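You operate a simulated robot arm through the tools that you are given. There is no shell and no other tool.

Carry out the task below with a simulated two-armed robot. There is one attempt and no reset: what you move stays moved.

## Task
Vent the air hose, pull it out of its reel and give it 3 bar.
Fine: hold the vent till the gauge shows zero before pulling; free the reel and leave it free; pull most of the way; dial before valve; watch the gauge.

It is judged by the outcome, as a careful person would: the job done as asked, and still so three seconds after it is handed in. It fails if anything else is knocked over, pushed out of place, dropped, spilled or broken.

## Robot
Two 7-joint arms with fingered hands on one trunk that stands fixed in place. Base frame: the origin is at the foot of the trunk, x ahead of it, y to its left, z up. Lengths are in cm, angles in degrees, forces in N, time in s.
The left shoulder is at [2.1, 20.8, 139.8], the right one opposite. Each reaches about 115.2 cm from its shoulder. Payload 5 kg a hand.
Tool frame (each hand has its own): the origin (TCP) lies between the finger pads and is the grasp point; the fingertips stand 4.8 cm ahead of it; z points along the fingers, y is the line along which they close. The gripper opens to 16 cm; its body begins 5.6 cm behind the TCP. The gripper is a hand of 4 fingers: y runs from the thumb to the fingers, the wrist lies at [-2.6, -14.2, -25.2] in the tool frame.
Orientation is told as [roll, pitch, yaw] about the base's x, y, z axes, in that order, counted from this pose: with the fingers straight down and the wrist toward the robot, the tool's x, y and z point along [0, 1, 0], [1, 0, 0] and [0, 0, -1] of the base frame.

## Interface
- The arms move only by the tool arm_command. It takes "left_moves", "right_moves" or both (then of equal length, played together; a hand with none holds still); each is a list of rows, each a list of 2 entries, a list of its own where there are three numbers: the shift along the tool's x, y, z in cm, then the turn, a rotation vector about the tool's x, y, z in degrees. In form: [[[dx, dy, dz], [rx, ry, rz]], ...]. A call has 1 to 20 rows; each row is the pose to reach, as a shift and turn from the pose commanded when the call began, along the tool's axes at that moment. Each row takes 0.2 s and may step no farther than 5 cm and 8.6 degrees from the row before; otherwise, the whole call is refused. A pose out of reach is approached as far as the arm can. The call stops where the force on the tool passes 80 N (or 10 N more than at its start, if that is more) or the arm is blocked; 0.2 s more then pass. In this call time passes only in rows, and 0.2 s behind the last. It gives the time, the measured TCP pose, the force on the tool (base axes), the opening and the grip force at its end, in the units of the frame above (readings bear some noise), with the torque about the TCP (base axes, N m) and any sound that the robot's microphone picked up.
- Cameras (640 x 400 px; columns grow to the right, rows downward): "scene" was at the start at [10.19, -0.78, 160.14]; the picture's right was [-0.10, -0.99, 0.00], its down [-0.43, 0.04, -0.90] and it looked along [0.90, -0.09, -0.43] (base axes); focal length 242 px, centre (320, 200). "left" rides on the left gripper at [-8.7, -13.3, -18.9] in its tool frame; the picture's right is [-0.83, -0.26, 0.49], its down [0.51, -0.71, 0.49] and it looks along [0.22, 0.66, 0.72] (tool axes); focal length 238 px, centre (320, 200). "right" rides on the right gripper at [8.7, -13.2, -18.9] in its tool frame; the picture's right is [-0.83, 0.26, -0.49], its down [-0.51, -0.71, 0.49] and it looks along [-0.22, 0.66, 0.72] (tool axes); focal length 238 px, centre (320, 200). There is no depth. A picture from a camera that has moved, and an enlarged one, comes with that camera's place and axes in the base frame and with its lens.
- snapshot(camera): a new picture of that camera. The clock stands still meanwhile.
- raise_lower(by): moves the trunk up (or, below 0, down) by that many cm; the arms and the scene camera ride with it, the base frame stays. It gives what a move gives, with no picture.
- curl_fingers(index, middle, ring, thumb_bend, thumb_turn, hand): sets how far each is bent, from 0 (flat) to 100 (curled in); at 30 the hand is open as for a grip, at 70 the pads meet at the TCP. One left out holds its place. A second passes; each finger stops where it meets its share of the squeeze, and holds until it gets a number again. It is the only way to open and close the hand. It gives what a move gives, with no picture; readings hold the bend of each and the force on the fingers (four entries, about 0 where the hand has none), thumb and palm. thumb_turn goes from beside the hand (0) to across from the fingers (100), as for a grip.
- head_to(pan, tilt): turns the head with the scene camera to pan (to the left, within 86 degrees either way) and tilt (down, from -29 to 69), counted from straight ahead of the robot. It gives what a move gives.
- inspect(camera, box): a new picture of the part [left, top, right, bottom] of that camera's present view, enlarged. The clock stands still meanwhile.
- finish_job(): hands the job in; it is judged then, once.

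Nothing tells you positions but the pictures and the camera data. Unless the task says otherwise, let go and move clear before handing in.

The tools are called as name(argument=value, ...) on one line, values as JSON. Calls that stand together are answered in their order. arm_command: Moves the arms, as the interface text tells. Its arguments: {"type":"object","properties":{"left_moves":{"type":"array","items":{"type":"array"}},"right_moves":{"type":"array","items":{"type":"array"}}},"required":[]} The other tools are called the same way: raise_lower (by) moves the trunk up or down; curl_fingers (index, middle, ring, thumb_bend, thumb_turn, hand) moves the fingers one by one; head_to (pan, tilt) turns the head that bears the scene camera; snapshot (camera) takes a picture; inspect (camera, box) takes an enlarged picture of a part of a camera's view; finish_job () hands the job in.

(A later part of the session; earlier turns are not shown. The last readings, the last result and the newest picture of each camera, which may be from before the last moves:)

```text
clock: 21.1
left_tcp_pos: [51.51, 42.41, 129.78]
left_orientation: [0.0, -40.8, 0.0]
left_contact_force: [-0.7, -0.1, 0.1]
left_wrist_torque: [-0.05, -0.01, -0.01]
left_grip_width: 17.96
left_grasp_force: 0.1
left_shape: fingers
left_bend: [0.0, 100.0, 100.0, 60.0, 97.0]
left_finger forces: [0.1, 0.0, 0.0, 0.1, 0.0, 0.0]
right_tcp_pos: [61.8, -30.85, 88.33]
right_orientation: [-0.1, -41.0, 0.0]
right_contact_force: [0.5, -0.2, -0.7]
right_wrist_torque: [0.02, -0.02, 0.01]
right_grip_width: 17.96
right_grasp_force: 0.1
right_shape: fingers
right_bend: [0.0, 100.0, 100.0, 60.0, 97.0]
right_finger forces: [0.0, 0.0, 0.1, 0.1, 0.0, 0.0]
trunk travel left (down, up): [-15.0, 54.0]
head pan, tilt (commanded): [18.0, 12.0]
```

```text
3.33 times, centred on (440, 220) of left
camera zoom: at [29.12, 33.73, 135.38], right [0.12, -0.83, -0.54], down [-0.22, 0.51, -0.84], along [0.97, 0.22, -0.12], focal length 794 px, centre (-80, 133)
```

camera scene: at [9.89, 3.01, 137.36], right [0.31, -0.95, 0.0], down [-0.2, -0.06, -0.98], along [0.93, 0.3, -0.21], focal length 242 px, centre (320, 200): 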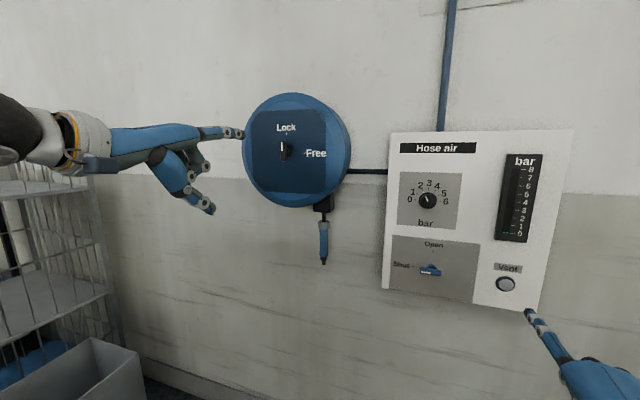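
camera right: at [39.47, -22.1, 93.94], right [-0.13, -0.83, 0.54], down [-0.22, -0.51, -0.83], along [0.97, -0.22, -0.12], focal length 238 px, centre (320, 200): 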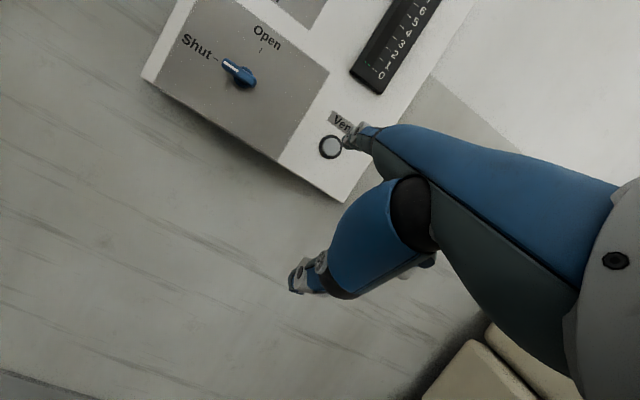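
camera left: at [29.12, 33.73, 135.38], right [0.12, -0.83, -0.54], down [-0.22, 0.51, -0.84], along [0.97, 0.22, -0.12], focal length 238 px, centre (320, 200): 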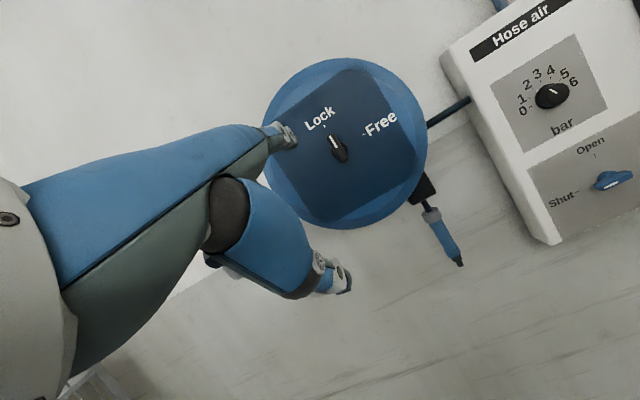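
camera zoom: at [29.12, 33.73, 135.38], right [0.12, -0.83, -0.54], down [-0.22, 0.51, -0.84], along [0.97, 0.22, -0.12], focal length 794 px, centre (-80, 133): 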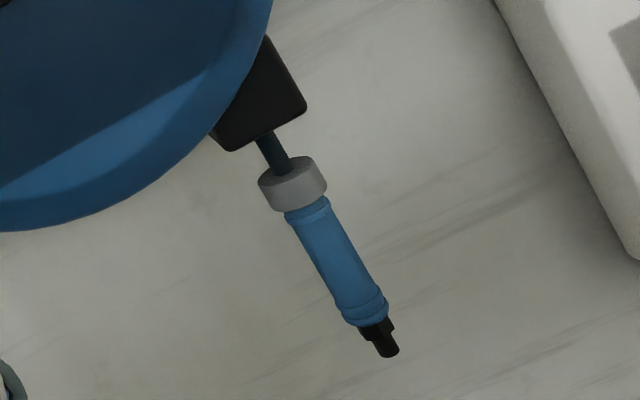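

The knob bar's centre is about [76.4, 36.0, 136.8], pointer up, and the fingertip is at about [63.2, 39.8, 140.4]. I'll bring the tip forward to the left of the bar's upper half, still short of the reel face.

arm_command(left_moves=[[[0, 2.8, 3.5], [0, 0, 0]], [[0, 5.59, 6.98], [0, 0, 0]], [[0, 7.1, 8.3], [0, 0, 0]]])

inspect(camera="scene", box=[195, 90, 355, 200])

inspect(camera="left", box=[250, 80, 410, 200])

```text
clock: 21.9
left_tcp_pos: [62.32, 42.4, 128.07]
left_orientation: [-0.1, -40.9, 0.1]
left_contact_force: [-0.6, 0.4, 0.3]
left_wrist_torque: [0.0, -0.01, 0.01]
left_grip_width: 17.97
left_grasp_force: 0.0
left_shape: fingers
left_bend: [0.0, 100.0, 100.0, 60.0, 97.0]
left_finger forces: [0.1, 0.0, 0.0, 0.0, 0.0, 0.0]
right_tcp_pos: [61.79, -30.87, 88.47]
right_orientation: [-0.2, -41.0, 0.0]
right_contact_force: [0.1, -1.0, 0.1]
right_wrist_torque: [0.04, 0.02, 0.0]
right_grip_width: 17.94
right_grasp_force: 0.0
right_shape: fingers
right_bend: [0.0, 100.0, 100.0, 60.0, 97.0]
right_finger forces: [0.0, 0.0, 0.0, 0.1, 0.0, 0.0]
trunk travel left (down, up): [-15.0, 54.0]
head pan, tilt (commanded): [18.0, 12.0]
```

```text
3.64 times, centred on (275, 145) of scene
camera zoom: at [9.91, 3.0, 137.36], right [0.31, -0.95, 0.0], down [-0.2, -0.06, -0.98], along [0.93, 0.3, -0.21], focal length 880 px, centre (484, 400)
```

zoom: 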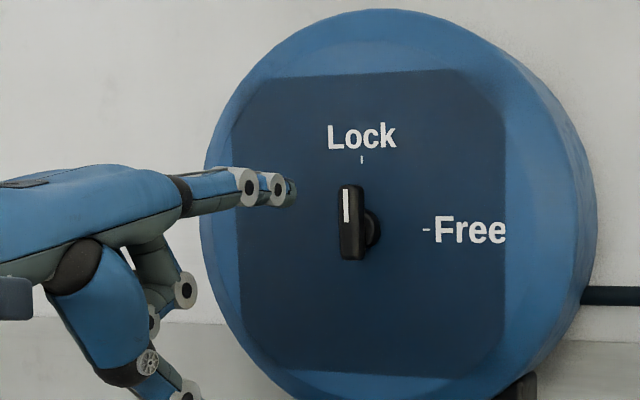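

```text
3.33 times, centred on (330, 140) of left
camera zoom: at [40.0, 33.73, 133.7], right [0.12, -0.83, -0.54], down [-0.22, 0.51, -0.84], along [0.97, 0.22, -0.12], focal length 794 px, centre (287, 400)
```

zoom: 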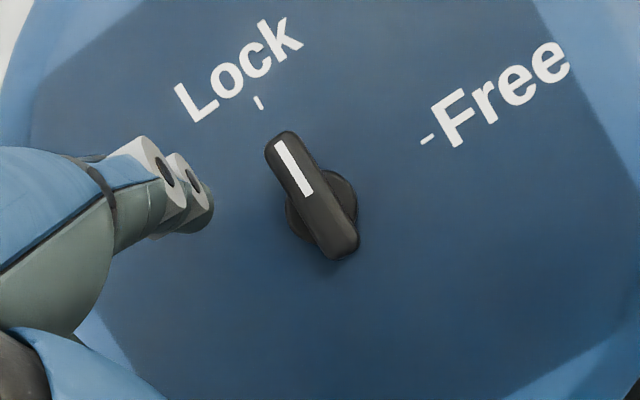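

The tip is about 2.5 cm in front of and left of the bar. I'll advance it alongside the bar, stopping short of the reel face, then look again.

arm_command(left_moves=[[[0, 1.2, 1.44], [0, 0, 0]], [[0, 2.4, 2.88], [0, 0, 0]]])

inspect(camera="scene", box=[215, 100, 335, 190])

inspect(camera="left", box=[250, 80, 410, 200])

```text
clock: 22.5
left_tcp_pos: [66.17, 42.57, 127.5]
left_orientation: [-0.1, -40.9, 0.1]
left_contact_force: [-0.5, -0.1, 0.4]
left_wrist_torque: [0.0, 0.01, -0.01]
left_grip_width: 17.93
left_grasp_force: 0.1
left_shape: fingers
left_bend: [0.0, 100.0, 100.0, 60.0, 97.0]
left_finger forces: [0.0, 0.0, 0.1, 0.1, 0.0, 0.0]
right_tcp_pos: [61.93, -30.82, 88.51]
right_orientation: [-0.2, -41.0, 0.0]
right_contact_force: [-0.3, 0.2, -0.4]
right_wrist_torque: [0.03, -0.01, 0.02]
right_grip_width: 17.95
right_grasp_force: 0.0
right_shape: fingers
right_bend: [0.0, 100.0, 100.0, 60.0, 97.0]
right_finger forces: [0.0, 0.0, 0.1, 0.1, 0.1, 0.0]
trunk travel left (down, up): [-15.0, 54.0]
head pan, tilt (commanded): [18.0, 12.0]
```

```text
4.44 times, centred on (275, 145) of scene
camera zoom: at [9.91, 3.01, 137.36], right [0.31, -0.95, 0.0], down [-0.2, -0.06, -0.98], along [0.93, 0.3, -0.21], focal length 1075 px, centre (520, 444)
```

zoom: 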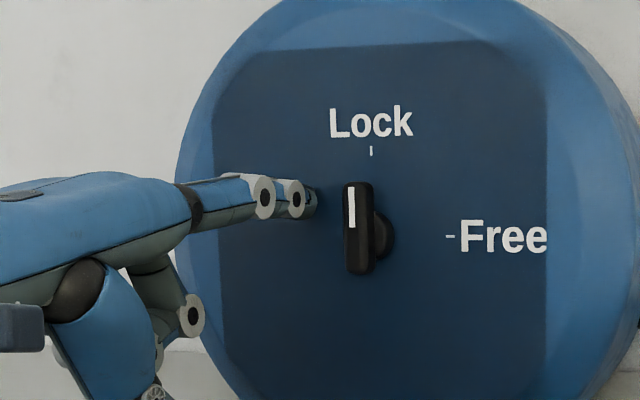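

```text
3.33 times, centred on (330, 140) of left
camera zoom: at [43.76, 33.91, 133.06], right [0.12, -0.83, -0.54], down [-0.22, 0.5, -0.84], along [0.97, 0.22, -0.12], focal length 794 px, centre (287, 400)
```

zoom: 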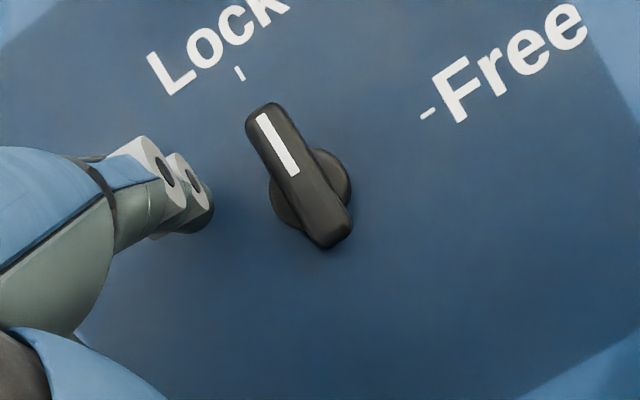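

The fingertip is now beside the upper half of the bar. I'll sweep it right in an arc around the knob axis to turn the pointer clockwise to Free.

arm_command(left_moves=[[[-1.0, 0.1, -0.1], [0, 0, 0]], [[-1.95, 0.23, -0.26], [0, 0, 0]], [[-2.51, 0.51, -0.59], [0, 0, 0]], [[-3.15, 0.69, -0.79], [0, 0, 0]], [[-3.85, 0.75, -0.86], [0, 0, 0]], [[-4.55, 0.69, -0.79], [0, 0, 0]], [[-5.19, 0.51, -0.59], [0, 0, 0]], [[-5.75, 0.23, -0.26], [0, 0, 0]], [[-5.95, 0.1, -0.11], [0, 0, 0]]])

inspect(camera="scene", box=[215, 100, 335, 190])

inspect(camera="left", box=[250, 80, 410, 200])

```text
clock: 24.5
left_tcp_pos: [65.97, 36.67, 127.66]
left_orientation: [0.0, -40.9, -0.1]
left_contact_force: [-0.1, 0.5, 0.8]
left_wrist_torque: [-0.04, -0.05, 0.02]
left_grip_width: 18.02
left_grasp_force: 0.0
left_shape: fingers
left_bend: [0.0, 100.0, 100.0, 60.0, 97.0]
left_finger forces: [0.7, 0.0, 0.0, 0.1, 0.0, 0.1]
right_tcp_pos: [61.88, -30.88, 88.54]
right_orientation: [-0.1, -41.0, 0.0]
right_contact_force: [0.5, -0.3, -0.6]
right_wrist_torque: [-0.01, 0.0, -0.02]
right_grip_width: 17.93
right_grasp_force: 0.1
right_shape: fingers
right_bend: [0.0, 100.0, 100.0, 60.0, 97.0]
right_finger forces: [0.0, 0.0, 0.1, 0.1, 0.0, 0.1]
trunk travel left (down, up): [-15.0, 54.0]
head pan, tilt (commanded): [18.0, 12.0]
```

```text
4.44 times, centred on (275, 145) of scene
camera zoom: at [9.88, 3.0, 137.36], right [0.31, -0.95, 0.0], down [-0.2, -0.06, -0.98], along [0.93, 0.3, -0.21], focal length 1075 px, centre (520, 444)
```

zoom: 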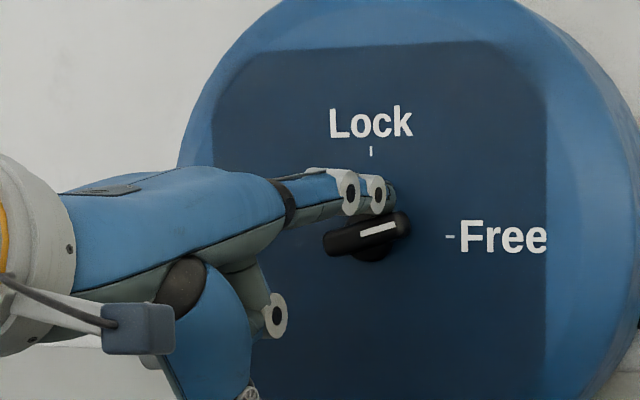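

```text
3.33 times, centred on (330, 140) of left
camera zoom: at [43.56, 27.88, 133.26], right [0.12, -0.83, -0.54], down [-0.21, 0.51, -0.84], along [0.97, 0.22, -0.12], focal length 794 px, centre (287, 400)
```

zoom: 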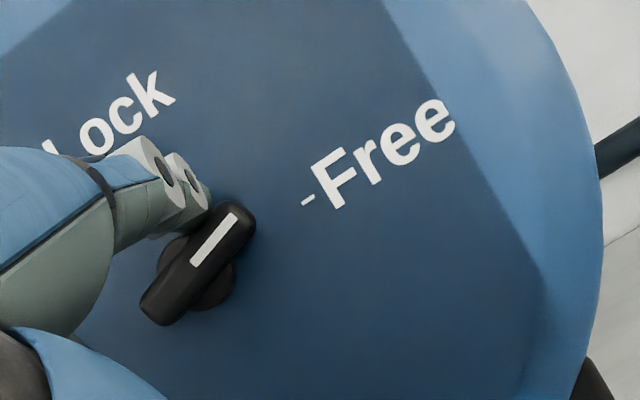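

The knob has turned about 75° and the pointer still sits a little above Free. I'll push its pointer end gently down.

arm_command(left_moves=[[[-0.1, -0.2, 0.23], [0, 0, 0]], [[-0.15, -0.4, 0.45], [0, 0, 0]], [[-0.2, -0.6, 0.68], [0, 0, 0]]])

inspect(camera="scene", box=[215, 100, 335, 190])

inspect(camera="left", box=[250, 80, 410, 200])

```text
clock: 25.3
left_tcp_pos: [66.01, 36.49, 126.95]
left_orientation: [0.0, -41.0, 0.0]
left_contact_force: [-0.4, -0.6, 3.1]
left_wrist_torque: [0.02, -0.35, -0.08]
left_grip_width: 18.23
left_grasp_force: 1.1
left_shape: fingers
left_bend: [0.0, 100.0, 100.0, 60.0, 97.0]
left_finger forces: [2.9, 0.0, 0.0, 0.0, 0.0, 0.0]
right_tcp_pos: [61.89, -30.76, 88.48]
right_orientation: [-0.2, -41.0, -0.1]
right_contact_force: [0.1, -0.4, 0.2]
right_wrist_torque: [-0.02, 0.02, 0.0]
right_grip_width: 17.96
right_grasp_force: 0.0
right_shape: fingers
right_bend: [0.0, 100.0, 100.0, 60.0, 97.0]
right_finger forces: [0.0, 0.1, 0.0, 0.1, 0.1, 0.0]
trunk travel left (down, up): [-15.0, 54.0]
head pan, tilt (commanded): [18.0, 12.0]
```

```text
4.44 times, centred on (275, 145) of scene
camera zoom: at [9.86, 2.99, 137.37], right [0.31, -0.95, 0.0], down [-0.2, -0.06, -0.98], along [0.93, 0.3, -0.21], focal length 1075 px, centre (520, 444)
```

zoom: 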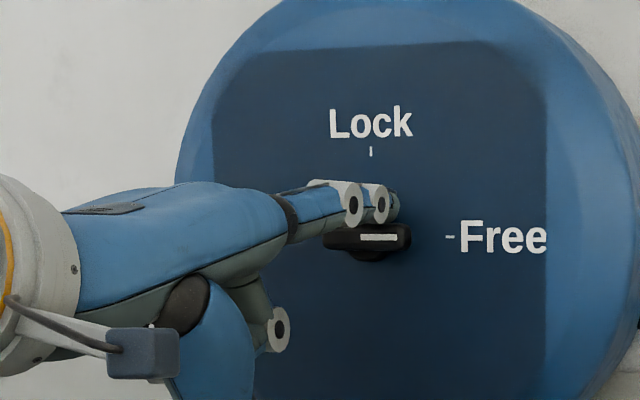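

```text
3.33 times, centred on (330, 140) of left
camera zoom: at [43.59, 27.77, 132.41], right [0.12, -0.83, -0.54], down [-0.21, 0.51, -0.84], along [0.97, 0.22, -0.12], focal length 794 px, centre (287, 400)
```

zoom: 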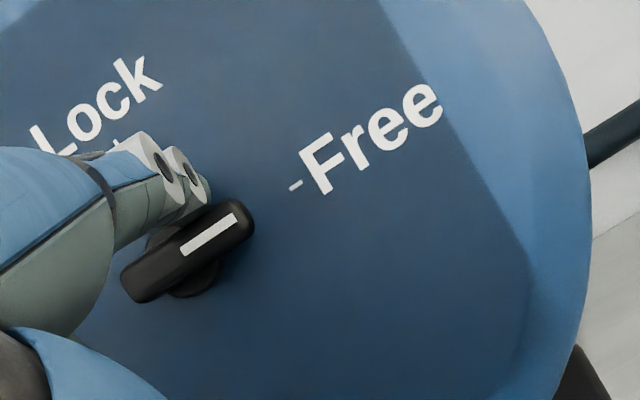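

The bar is now level, pointing along the Free mark, and resistance rose to 3 N as at an end stop. I'll add a light press to be sure it is home, then lift off and withdraw.

arm_command(left_moves=[[[0, -0.13, 0.15], [0, 0, 0]], [[0, -0.13, 0.15], [0, 0, 0]]])

arm_command(left_moves=[[[0, 0.8, -0.9], [0, 0, 0]], [[0, 0.2, -2.2], [0, 0, 0]], [[0, -3, -5], [0, 0, 0]], [[0, -6, -7.6], [0, 0, 0]], [[0, -9, -10.2], [0, 0, 0]]])

snapshot(camera="scene")

inspect(camera="left", box=[250, 60, 490, 260])

inspect(camera="scene", box=[215, 100, 335, 190])

```text
clock: 25.9
left_tcp_pos: [65.95, 36.47, 126.63]
left_orientation: [0.0, -41.0, 0.1]
left_contact_force: [0.3, 0.2, 4.7]
left_wrist_torque: [0.02, -0.54, -0.1]
left_grip_width: 18.42
left_grasp_force: 2.1
left_shape: fingers
left_bend: [0.0, 100.0, 100.0, 60.0, 97.0]
left_finger forces: [4.7, 0.0, 0.0, 0.1, 0.0, 0.0]
right_tcp_pos: [61.95, -30.9, 88.49]
right_orientation: [-0.3, -41.0, -0.1]
right_contact_force: [-0.1, -0.1, 0.6]
right_wrist_torque: [0.0, 0.01, 0.01]
right_grip_width: 17.96
right_grasp_force: 0.0
right_shape: fingers
right_bend: [0.0, 100.0, 100.0, 60.0, 97.0]
right_finger forces: [0.1, 0.0, 0.0, 0.0, 0.0, 0.0]
trunk travel left (down, up): [-15.0, 54.0]
head pan, tilt (commanded): [18.0, 12.0]
```

```text
clock: 27.1
left_tcp_pos: [52.46, 36.43, 128.23]
left_orientation: [0.0, -41.0, 0.1]
left_contact_force: [-0.2, 0.4, -0.5]
left_wrist_torque: [-0.01, -0.03, 0.0]
left_grip_width: 17.99
left_grasp_force: 0.1
left_shape: fingers
left_bend: [0.0, 100.0, 100.0, 60.0, 97.0]
left_finger forces: [0.1, 0.1, 0.0, 0.0, 0.0, 0.0]
right_tcp_pos: [61.77, -30.82, 88.54]
right_orientation: [-0.2, -41.0, 0.0]
right_contact_force: [-1.1, 0.1, 0.5]
right_wrist_torque: [0.0, -0.01, -0.02]
right_grip_width: 17.99
right_grasp_force: 0.0
right_shape: fingers
right_bend: [0.0, 100.0, 100.0, 60.0, 97.0]
right_finger forces: [0.0, 0.1, 0.0, 0.1, 0.1, 0.1]
trunk travel left (down, up): [-15.0, 54.0]
head pan, tilt (commanded): [18.0, 12.0]
```

```text
taken
camera scene: at [9.78, 3.06, 137.37], right [0.31, -0.95, 0.0], down [-0.2, -0.06, -0.98], along [0.93, 0.3, -0.21], focal length 242 px, centre (320, 200)
```

scene: 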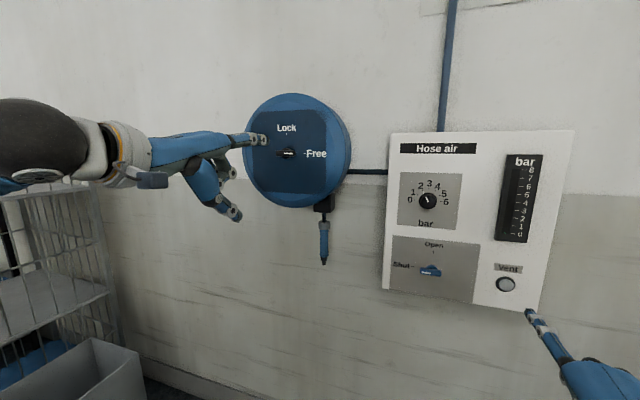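

```text
2.00 times, centred on (370, 160) of left
camera zoom: at [29.95, 27.74, 133.94], right [0.12, -0.83, -0.54], down [-0.21, 0.51, -0.84], along [0.97, 0.22, -0.12], focal length 477 px, centre (220, 280)
```

zoom: 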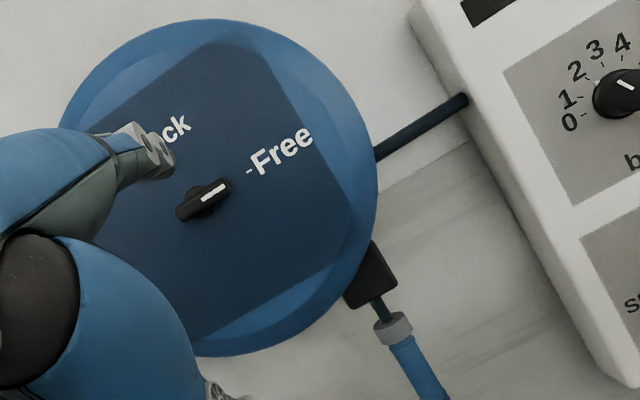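

```text
4.44 times, centred on (275, 145) of scene
camera zoom: at [9.78, 3.06, 137.37], right [0.31, -0.95, 0.0], down [-0.2, -0.06, -0.98], along [0.93, 0.3, -0.21], focal length 1075 px, centre (520, 444)
```

zoom: 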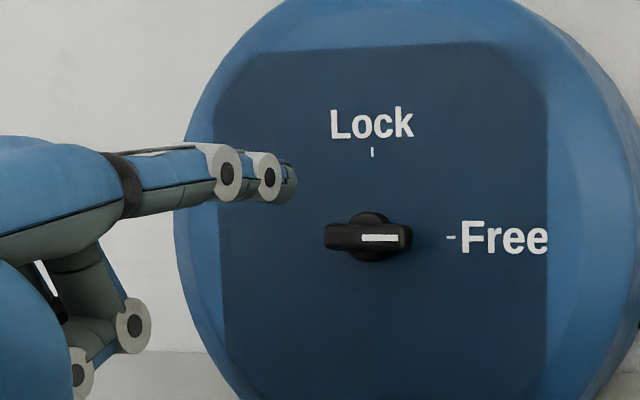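

The knob now points to Free and stays there with the finger withdrawn. The nozzle hangs at about [85.6, 26.2, 105] (blue body z 100–110), the wall about 9 cm behind it; I'll turn the left hand into a handshake-type grip at a standoff in front of it.

curl_fingers(hand="left", index=48, middle=48, ring=48, thumb_bend=48, thumb_turn=100)

arm_command(left_moves=[[[0, -0.28, 2.5], [-1.35, -5.23, -6.34]], [[0, -0.55, 5.0], [-2.7, -10.45, -12.67]], [[0, -0.83, 7.5], [-4.06, -15.68, -19.0]], [[0, -1.1, 10.0], [-5.4, -20.9, -25.35]], [[0, -1.38, 12.5], [-6.77, -26.1, -31.7]], [[-0.1, -1.65, 15.0], [-8.1, -31.4, -38.0]], [[-0.1, -1.93, 17.6], [-9.5, -36.6, -44.35]], [[-0.1, -2.2, 20.1], [-10.8, -41.8, -50.7]], [[-0.2, -2.48, 22.6], [-12.2, -47.0, -57.0]], [[-0.2, -2.75, 25.1], [-13.5, -52.3, -63.4]], [[-0.2, -3.03, 27.6], [-14.9, -57.5, -69.7]]])

snapshot(camera="scene")

snapshot(camera="left")

```text
clock: 28.1
left_tcp_pos: [52.45, 36.28, 128.37]
left_orientation: [0.0, -40.9, 0.1]
left_contact_force: [-0.3, 0.1, 0.8]
left_wrist_torque: [-0.02, 0.0, -0.01]
left_grip_width: 9.91
left_grasp_force: 0.1
left_shape: fingers
left_bend: [48.0, 48.0, 48.0, 48.0, 100.0]
left_finger forces: [0.0, 0.0, 0.0, 0.1, 0.1, 0.0]
right_tcp_pos: [61.85, -30.81, 88.4]
right_orientation: [-0.3, -41.0, 0.0]
right_contact_force: [-0.3, 0.4, -0.2]
right_wrist_torque: [-0.01, 0.01, 0.0]
right_grip_width: 17.94
right_grasp_force: 0.0
right_shape: fingers
right_bend: [0.0, 100.0, 100.0, 60.0, 97.0]
right_finger forces: [0.1, 0.0, 0.1, 0.1, 0.0, 0.1]
trunk travel left (down, up): [-15.0, 54.0]
head pan, tilt (commanded): [18.0, 12.0]
```

```text
clock: 30.5
left_tcp_pos: [68.51, 36.13, 105.52]
left_orientation: [-90.2, 0.1, 60.0]
left_contact_force: [0.7, 0.1, 0.0]
left_wrist_torque: [0.01, 0.01, -0.03]
left_grip_width: 9.9
left_grasp_force: 0.1
left_shape: fingers
left_bend: [48.0, 48.0, 48.0, 48.0, 100.0]
left_finger forces: [0.0, 0.1, 0.1, 0.1, 0.0, 0.0]
left hand out of reach, approached as far as the arm can: row 2, 3, 4, 5, 6
right_tcp_pos: [61.98, -30.84, 88.43]
right_orientation: [-0.2, -40.9, 0.0]
right_contact_force: [1.1, 0.2, -0.4]
right_wrist_torque: [0.01, 0.02, 0.01]
right_grip_width: 17.93
right_grasp_force: 0.0
right_shape: fingers
right_bend: [0.0, 100.0, 100.0, 60.0, 97.0]
right_finger forces: [0.1, 0.0, 0.0, 0.0, 0.1, 0.0]
trunk travel left (down, up): [-15.0, 54.0]
head pan, tilt (commanded): [18.0, 12.0]
```

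```text
taken
camera scene: at [9.98, 3.0, 137.35], right [0.31, -0.95, 0.0], down [-0.2, -0.06, -0.98], along [0.93, 0.3, -0.21], focal length 242 px, centre (320, 200)
```

scene: 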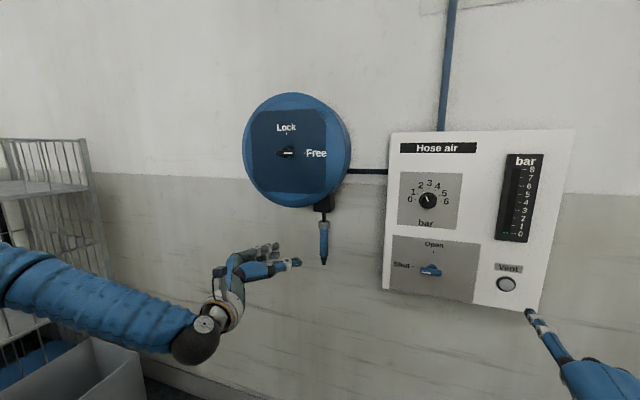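

```text
taken
camera left: at [45.43, 34.11, 114.21], right [0.29, -0.47, 0.84], down [0.07, -0.86, -0.5], along [0.95, 0.21, -0.22], focal length 238 px, centre (320, 200)
```

left: 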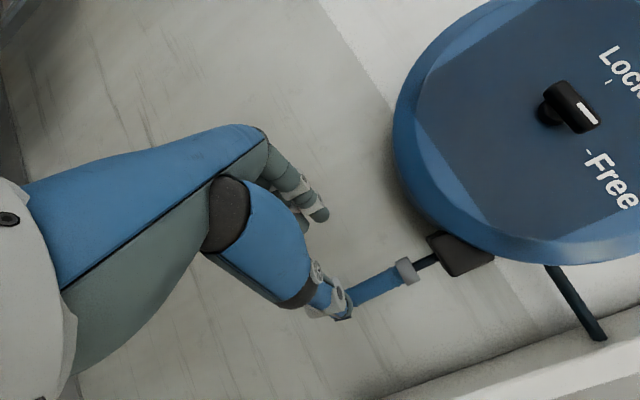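

The left hand is now in the handshake orientation about 20 cm back from the nozzle, thumb on the right and fingers on the left. I'll zoom to check the alignment in height and direction.

inspect(camera="scene", box=[200, 180, 360, 300])

inspect(camera="left", box=[240, 160, 500, 340])

inspect(camera="scene", box=[480, 140, 560, 260])

```text
3.33 times, centred on (280, 240) of scene
camera zoom: at [9.98, 3.0, 137.35], right [0.31, -0.95, 0.0], down [-0.2, -0.06, -0.98], along [0.93, 0.3, -0.21], focal length 806 px, centre (453, 67)
```

zoom: 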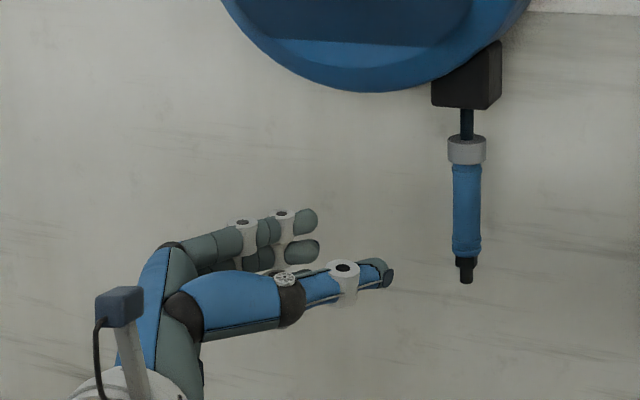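

```text
2.22 times, centred on (370, 250) of left
camera zoom: at [45.43, 34.11, 114.21], right [0.29, -0.47, 0.84], down [0.07, -0.86, -0.5], along [0.95, 0.21, -0.22], focal length 530 px, centre (209, 89)
```

zoom: 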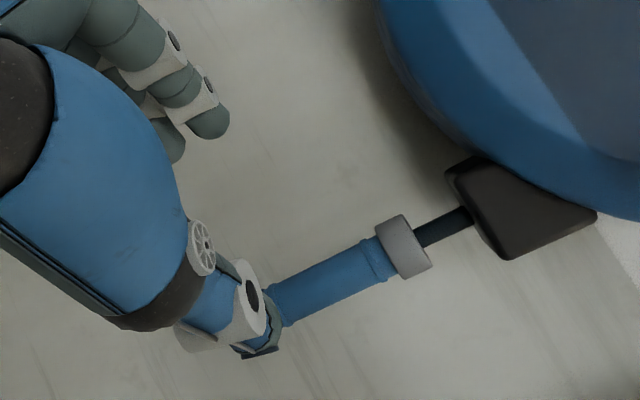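

```text
3.33 times, centred on (520, 200) of scene
camera zoom: at [9.98, 3.0, 137.35], right [0.31, -0.95, 0.0], down [-0.2, -0.06, -0.98], along [0.93, 0.3, -0.21], focal length 806 px, centre (-347, 200)
```

zoom: 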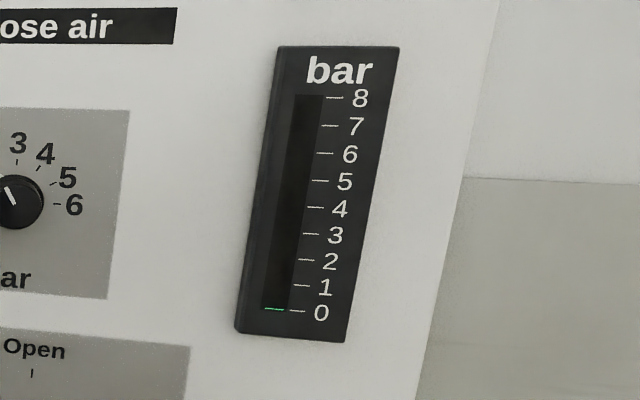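

The grip height (z≈105.5) lines up with the middle of the blue nozzle body and the gauge still shows 0. I'll narrow the opening a bit and advance most of the way, then look.

curl_fingers(hand="left", index=52, middle=52, ring=52, thumb_bend=50)

arm_command(left_moves=[[[0, 0, 4], [0, 0, 0]], [[0, 0, 8], [0, 0, 0]], [[0, 0, 11], [0, 0, 0]]])

inspect(camera="scene", box=[220, 190, 360, 290])

inspect(camera="left", box=[240, 160, 500, 340])

```text
clock: 31.5
left_tcp_pos: [68.33, 36.15, 105.46]
left_orientation: [-90.0, 0.0, 59.9]
left_contact_force: [-1.0, 0.4, -0.6]
left_wrist_torque: [0.0, -0.02, 0.03]
left_grip_width: 8.79
left_grasp_force: 0.0
left_shape: fingers
left_bend: [52.0, 52.0, 52.0, 50.0, 100.0]
left_finger forces: [0.0, 0.1, 0.1, 0.0, 0.0, 0.0]
right_tcp_pos: [61.88, -30.68, 88.49]
right_orientation: [-0.2, -41.0, -0.1]
right_contact_force: [0.0, -0.1, -0.5]
right_wrist_torque: [-0.02, 0.01, 0.01]
right_grip_width: 17.95
right_grasp_force: 0.1
right_shape: fingers
right_bend: [0.0, 100.0, 100.0, 60.0, 97.0]
right_finger forces: [0.0, 0.0, 0.0, 0.1, 0.0, 0.1]
trunk travel left (down, up): [-15.0, 54.0]
head pan, tilt (commanded): [18.0, 12.0]
```

```text
clock: 32.3
left_tcp_pos: [78.06, 30.58, 105.3]
left_orientation: [-89.9, 0.1, 60.1]
left_contact_force: [0.0, 0.1, -1.1]
left_wrist_torque: [-0.02, -0.03, 0.04]
left_grip_width: 8.73
left_grasp_force: 0.1
left_shape: fingers
left_bend: [52.0, 52.0, 52.0, 50.0, 100.0]
left_finger forces: [0.0, 0.0, 0.0, 0.0, 0.0, 0.0]
right_tcp_pos: [61.99, -30.86, 88.31]
right_orientation: [-0.3, -40.9, 0.0]
right_contact_force: [1.2, 0.2, -0.7]
right_wrist_torque: [0.03, 0.0, 0.04]
right_grip_width: 17.94
right_grasp_force: 0.1
right_shape: fingers
right_bend: [0.0, 100.0, 100.0, 60.0, 97.0]
right_finger forces: [0.0, 0.0, 0.0, 0.0, 0.0, 0.0]
trunk travel left (down, up): [-15.0, 54.0]
head pan, tilt (commanded): [18.0, 12.0]
```

```text
4.00 times, centred on (290, 240) of scene
camera zoom: at [9.96, 2.95, 137.35], right [0.31, -0.95, 0.0], down [-0.2, -0.06, -0.98], along [0.93, 0.3, -0.21], focal length 968 px, centre (440, 40)
```

zoom: 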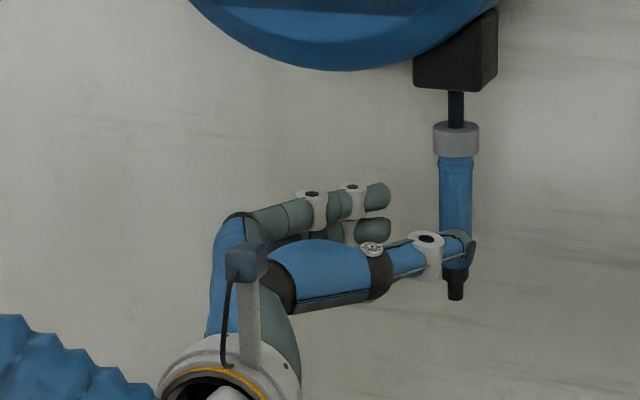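

```text
2.22 times, centred on (370, 250) of left
camera zoom: at [55.02, 28.47, 114.1], right [0.29, -0.47, 0.83], down [0.07, -0.86, -0.51], along [0.95, 0.21, -0.22], focal length 530 px, centre (209, 89)
```

zoom: 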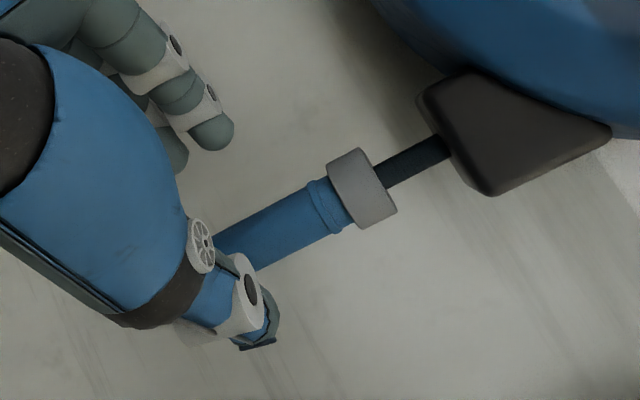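

The nozzle sits on the centre line between thumb and fingers, about 8.7 cm ahead. I'll advance until it is in the grip zone, then check.

arm_command(left_moves=[[[0, 0, 3], [0, 0, 0]], [[0, 0, 6], [0, 0, 0]], [[0, 0, 8.2], [0, 0, 0]]])

inspect(camera="scene", box=[250, 190, 390, 290])

inspect(camera="left", box=[240, 160, 500, 340])

```text
clock: 33.1
left_tcp_pos: [85.09, 26.4, 105.49]
left_orientation: [-89.9, 0.1, 59.9]
left_contact_force: [0.1, -1.1, -0.9]
left_wrist_torque: [0.0, -0.05, -0.02]
left_grip_width: 8.76
left_grasp_force: 0.0
left_shape: fingers
left_bend: [52.0, 52.0, 52.0, 50.0, 100.0]
left_finger forces: [0.0, 0.0, 0.0, 0.0, 0.0, 0.0]
right_tcp_pos: [61.86, -30.79, 88.46]
right_orientation: [-0.1, -40.9, -0.2]
right_contact_force: [0.1, -1.1, -0.1]
right_wrist_torque: [0.05, 0.0, 0.05]
right_grip_width: 17.96
right_grasp_force: 0.1
right_shape: fingers
right_bend: [0.0, 100.0, 100.0, 60.0, 97.0]
right_finger forces: [0.0, 0.0, 0.0, 0.0, 0.0, 0.1]
trunk travel left (down, up): [-15.0, 54.0]
head pan, tilt (commanded): [18.0, 12.0]
```

```text
4.00 times, centred on (320, 240) of scene
camera zoom: at [9.94, 2.94, 137.36], right [0.31, -0.95, 0.0], down [-0.2, -0.06, -0.98], along [0.93, 0.3, -0.21], focal length 968 px, centre (320, 40)
```

zoom: 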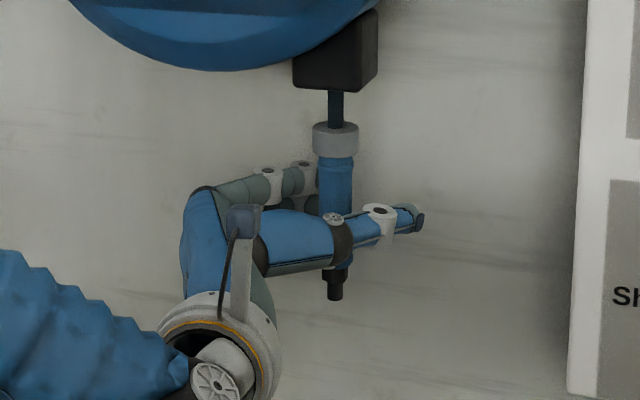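

```text
2.22 times, centred on (370, 250) of left
camera zoom: at [62.1, 24.46, 114.17], right [0.29, -0.47, 0.83], down [0.07, -0.86, -0.51], along [0.95, 0.21, -0.22], focal length 530 px, centre (209, 89)
```

zoom: 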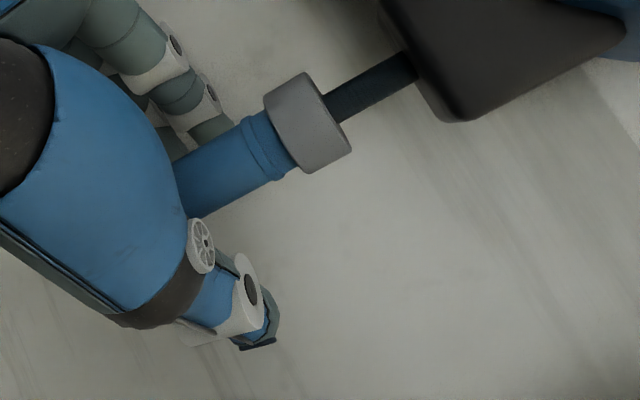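

The nozzle is between the thumb and fingers with no contact yet. I'll close the hand on it.

curl_fingers(hand="left", index=78, middle=78, ring=78, thumb_bend=78)

inspect(camera="scene", box=[250, 190, 390, 290])

inspect(camera="left", box=[240, 160, 500, 340])

```text
clock: 34.1
left_tcp_pos: [85.24, 26.33, 105.47]
left_orientation: [-89.8, 0.0, 59.9]
left_contact_force: [31.2, -18.6, -0.4]
left_wrist_torque: [0.41, -0.79, -0.02]
left_grip_width: 0.81
left_grasp_force: 36.8
left_shape: fingers
left_bend: [74.0, 73.0, 72.0, 71.0, 100.0]
left_finger forces: [15.6, 14.3, 14.6, 0.1, 29.0, 0.0]
right_tcp_pos: [62.04, -30.91, 88.22]
right_orientation: [-0.1, -40.8, -0.1]
right_contact_force: [0.3, -0.5, -0.6]
right_wrist_torque: [0.01, -0.06, 0.01]
right_grip_width: 17.95
right_grasp_force: 0.0
right_shape: fingers
right_bend: [0.0, 100.0, 100.0, 60.0, 97.0]
right_finger forces: [0.1, 0.0, 0.0, 0.0, 0.0, 0.0]
trunk travel left (down, up): [-15.0, 54.0]
head pan, tilt (commanded): [18.0, 12.0]
```

```text
4.00 times, centred on (320, 240) of scene
camera zoom: at [10.22, 2.8, 137.34], right [0.31, -0.95, 0.0], down [-0.2, -0.06, -0.98], along [0.93, 0.3, -0.21], focal length 968 px, centre (320, 40)
```

zoom: 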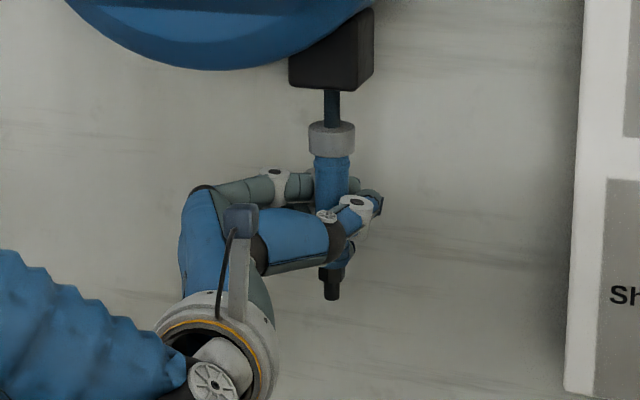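

```text
2.22 times, centred on (370, 250) of left
camera zoom: at [62.26, 24.34, 114.15], right [0.29, -0.47, 0.83], down [0.07, -0.86, -0.51], along [0.95, 0.21, -0.22], focal length 530 px, centre (209, 89)
```

zoom: 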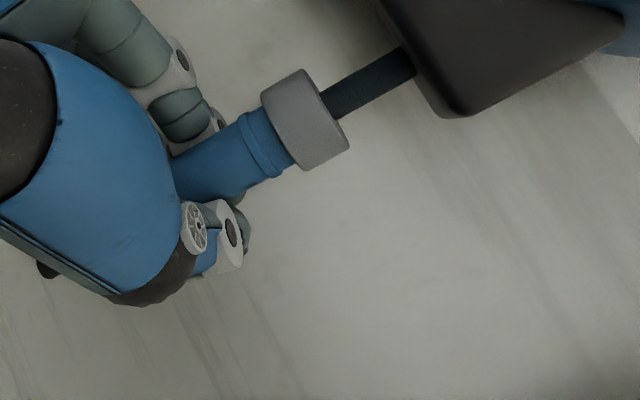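

The hand holds the nozzle, but it reads about 36 N pulling it forward because the fingers hook slightly behind it. I'll ease the hand forward a little to relieve that before pulling.

arm_command(left_moves=[[[0, 0, 0.4], [0, 0, 0]], [[0, 0, 0.8], [0, 0, 0]]])

```text
clock: 34.7
left_tcp_pos: [85.5, 26.3, 105.38]
left_orientation: [-89.9, 0.1, 60.3]
left_contact_force: [-11.0, -3.9, 0.0]
left_wrist_torque: [0.43, -0.51, -0.17]
left_grip_width: 0.59
left_grasp_force: 23.2
left_shape: fingers
left_bend: [75.0, 74.0, 73.0, 72.0, 100.0]
left_finger forces: [0.1, 6.8, 7.2, 0.0, 31.3, 0.1]
right_tcp_pos: [61.92, -30.74, 88.51]
right_orientation: [-0.2, -41.0, 0.1]
right_contact_force: [0.2, 0.2, -0.1]
right_wrist_torque: [0.05, -0.04, 0.01]
right_grip_width: 17.94
right_grasp_force: 0.1
right_shape: fingers
right_bend: [0.0, 100.0, 100.0, 60.0, 97.0]
right_finger forces: [0.0, 0.0, 0.0, 0.0, 0.1, 0.0]
trunk travel left (down, up): [-15.0, 54.0]
head pan, tilt (commanded): [18.0, 12.0]
```

The load on the wrist dropped, but the fingers now hold less firmly. I'll re-squeeze.

curl_fingers(hand="left", index=85, middle=85, ring=85, thumb_bend=80)

inspect(camera="scene", box=[250, 190, 390, 290])

inspect(camera="left", box=[240, 160, 500, 340])

```text
clock: 35.7
left_tcp_pos: [85.83, 26.31, 105.36]
left_orientation: [-89.9, 0.1, 60.1]
left_contact_force: [4.6, 0.2, -2.9]
left_wrist_torque: [0.56, -0.7, 0.07]
left_grip_width: 0.55
left_grasp_force: 18.1
left_shape: fingers
left_bend: [76.0, 75.0, 74.0, 73.0, 100.0]
left_finger forces: [0.0, 10.8, 10.7, 0.0, 14.7, 0.0]
right_tcp_pos: [61.91, -30.9, 88.44]
right_orientation: [-0.3, -41.0, 0.0]
right_contact_force: [0.6, 0.7, -0.5]
right_wrist_torque: [0.02, 0.06, 0.0]
right_grip_width: 17.94
right_grasp_force: 0.2
right_shape: fingers
right_bend: [0.0, 100.0, 100.0, 60.0, 97.0]
right_finger forces: [0.0, 0.0, 0.1, 0.1, 0.0, 0.0]
trunk travel left (down, up): [-15.0, 54.0]
head pan, tilt (commanded): [18.0, 12.0]
```

```text
4.00 times, centred on (320, 240) of scene
camera zoom: at [9.97, 3.02, 137.36], right [0.31, -0.95, 0.0], down [-0.2, -0.06, -0.98], along [0.93, 0.3, -0.21], focal length 968 px, centre (320, 40)
```

zoom: 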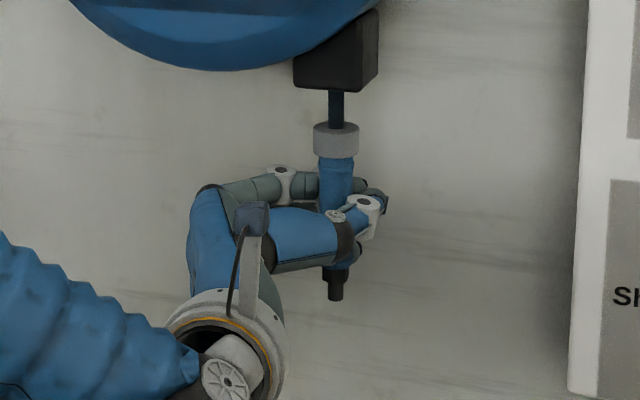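

```text
2.22 times, centred on (370, 250) of left
camera zoom: at [62.75, 24.19, 114.12], right [0.29, -0.47, 0.83], down [0.07, -0.86, -0.51], along [0.95, 0.21, -0.22], focal length 530 px, centre (209, 89)
```

zoom: 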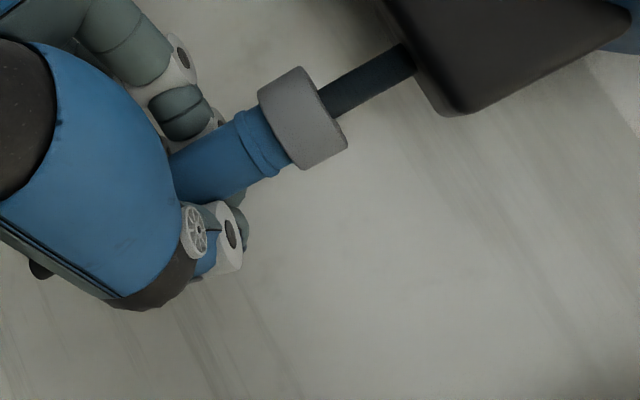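

The nozzle is held by thumb, middle and ring at about 18 N with little side load. Now I'll pull straight down a few centimetres and watch whether the hose follows.

arm_command(left_moves=[[[0.7, 0, 0], [0, 0, 0]], [[1.5, 0, 0], [0, 0, 0]], [[2.5, 0, 0], [0, 0, 0]], [[3.5, 0, 0], [0, 0, 0]]])

inspect(camera="scene", box=[250, 190, 390, 290])

inspect(camera="left", box=[240, 160, 500, 340])

```text
clock: 36.7
left_tcp_pos: [85.62, 26.16, 101.92]
left_orientation: [-89.8, 0.1, 60.1]
left_contact_force: [12.1, 3.9, -0.3]
left_wrist_torque: [0.52, -0.83, 0.14]
left_grip_width: 0.54
left_grasp_force: 17.2
left_shape: fingers
left_bend: [76.0, 75.0, 74.0, 74.0, 100.0]
left_finger forces: [0.1, 11.4, 11.5, 0.0, 11.4, 0.0]
right_tcp_pos: [61.96, -30.81, 88.5]
right_orientation: [-0.2, -41.0, 0.0]
right_contact_force: [0.4, 0.7, 0.8]
right_wrist_torque: [0.01, 0.01, 0.01]
right_grip_width: 17.97
right_grasp_force: 0.1
right_shape: fingers
right_bend: [0.0, 100.0, 100.0, 60.0, 97.0]
right_finger forces: [0.0, 0.0, 0.0, 0.0, 0.0, 0.0]
trunk travel left (down, up): [-15.0, 54.0]
head pan, tilt (commanded): [18.0, 12.0]
```

```text
4.00 times, centred on (320, 240) of scene
camera zoom: at [9.99, 3.04, 137.35], right [0.31, -0.95, 0.0], down [-0.2, -0.06, -0.98], along [0.93, 0.3, -0.21], focal length 968 px, centre (320, 40)
```

zoom: 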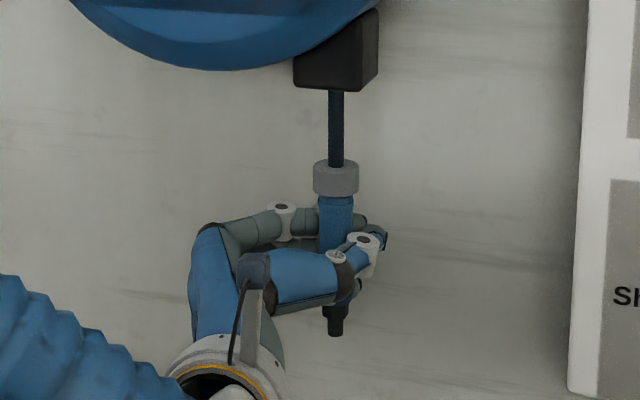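

```text
2.22 times, centred on (370, 250) of left
camera zoom: at [62.75, 24.15, 110.69], right [0.29, -0.47, 0.83], down [0.07, -0.86, -0.51], along [0.95, 0.21, -0.22], focal length 530 px, centre (209, 89)
```

zoom: 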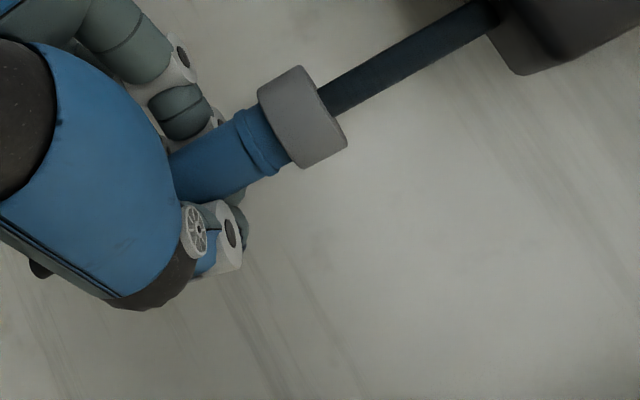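

The hose pays out freely with almost no vertical load. I'll keep pulling straight down in steps, watching the force.

arm_command(left_moves=[[[1, 0, 0], [0, 0, 0]], [[2.5, 0, 0], [0, 0, 0]], [[4, 0, 0], [0, 0, 0]], [[5.5, 0, 0], [0, 0, 0]], [[7, 0, 0], [0, 0, 0]], [[8.5, 0, 0], [0, 0, 0]], [[10, 0, 0], [0, 0, 0]], [[11.5, 0, 0], [0, 0, 0]], [[13, 0, 0], [0, 0, 0]], [[14.5, 0, 0], [0, 0, 0]]])

snapshot(camera="scene")

snapshot(camera="left")

```text
clock: 38.9
left_tcp_pos: [85.68, 26.3, 87.34]
left_orientation: [-90.0, 0.2, 59.9]
left_contact_force: [18.3, -4.6, 0.2]
left_wrist_torque: [0.42, -0.86, 0.11]
left_grip_width: 0.53
left_grasp_force: 18.5
left_shape: fingers
left_bend: [76.0, 75.0, 74.0, 74.0, 100.0]
left_finger forces: [0.0, 12.5, 13.0, 0.0, 10.7, 0.0]
right_tcp_pos: [61.9, -30.89, 88.3]
right_orientation: [-0.2, -40.9, -0.1]
right_contact_force: [-0.5, -0.1, 0.4]
right_wrist_torque: [-0.02, -0.04, 0.05]
right_grip_width: 17.93
right_grasp_force: 0.1
right_shape: fingers
right_bend: [0.0, 100.0, 100.0, 60.0, 97.0]
right_finger forces: [0.0, 0.0, 0.0, 0.1, 0.0, 0.0]
trunk travel left (down, up): [-15.0, 54.0]
head pan, tilt (commanded): [18.0, 12.0]
```

```text
taken
camera scene: at [10.03, 2.97, 137.35], right [0.31, -0.95, 0.0], down [-0.2, -0.06, -0.98], along [0.93, 0.3, -0.21], focal length 242 px, centre (320, 200)
```

scene: 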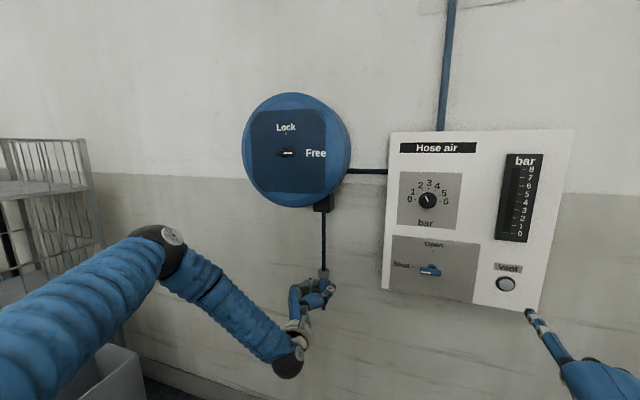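

```text
taken
camera left: at [62.72, 24.19, 96.14], right [0.29, -0.47, 0.83], down [0.07, -0.86, -0.51], along [0.95, 0.21, -0.22], focal length 238 px, centre (320, 200)
```

left: 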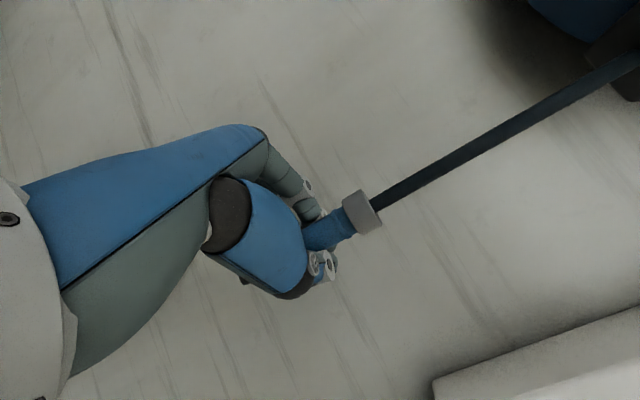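

About 18 cm of hose is out and it still runs freely. I'll continue down, adding a slight forward shift to relieve the side load.

arm_command(left_moves=[[[1.5, 0, 0.1], [0, 0, 0]], [[3, 0, 0.2], [0, 0, 0]], [[4.5, 0, 0.3], [0, 0, 0]], [[6, 0, 0.3], [0, 0, 0]], [[7.5, 0, 0.3], [0, 0, 0]], [[9, 0, 0.3], [0, 0, 0]], [[10.5, 0, 0.3], [0, 0, 0]], [[12, 0, 0.3], [0, 0, 0]], [[13.5, 0, 0.3], [0, 0, 0]], [[15, 0, 0.3], [0, 0, 0]]])

snapshot(camera="scene")

snapshot(camera="left")

```text
clock: 41.1
left_tcp_pos: [85.97, 26.14, 72.36]
left_orientation: [-90.0, 0.1, 60.0]
left_contact_force: [6.8, 2.5, -0.7]
left_wrist_torque: [0.43, -0.67, 0.08]
left_grip_width: 0.52
left_grasp_force: 13.9
left_shape: fingers
left_bend: [76.0, 75.0, 74.0, 74.0, 100.0]
left_finger forces: [0.0, 8.8, 9.0, 0.1, 10.1, 0.1]
right_tcp_pos: [61.92, -30.84, 88.38]
right_orientation: [-0.1, -41.0, -0.1]
right_contact_force: [0.7, -0.1, -0.2]
right_wrist_torque: [-0.02, 0.03, -0.02]
right_grip_width: 17.95
right_grasp_force: 0.1
right_shape: fingers
right_bend: [0.0, 100.0, 100.0, 60.0, 97.0]
right_finger forces: [0.0, 0.1, 0.0, 0.1, 0.0, 0.0]
trunk travel left (down, up): [-15.0, 54.0]
head pan, tilt (commanded): [18.0, 12.0]
```

```text
taken
camera scene: at [9.94, 3.02, 137.35], right [0.31, -0.95, 0.0], down [-0.2, -0.06, -0.98], along [0.93, 0.3, -0.21], focal length 242 px, centre (320, 200)
```

scene: 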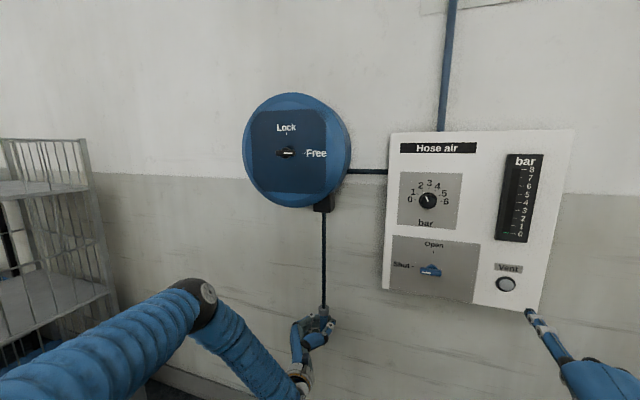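

```text
taken
camera left: at [62.9, 24.03, 81.1], right [0.29, -0.47, 0.83], down [0.07, -0.86, -0.51], along [0.95, 0.21, -0.22], focal length 238 px, centre (320, 200)
```

left: 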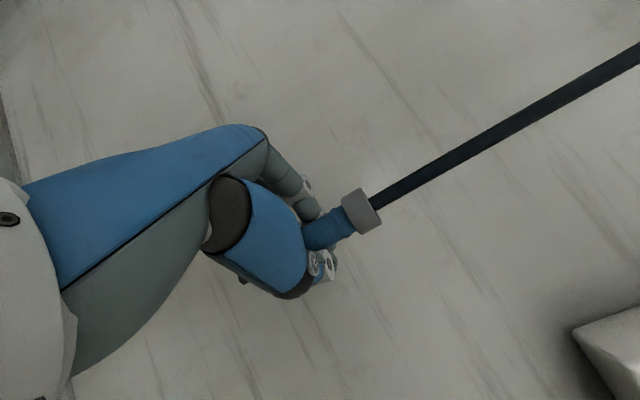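

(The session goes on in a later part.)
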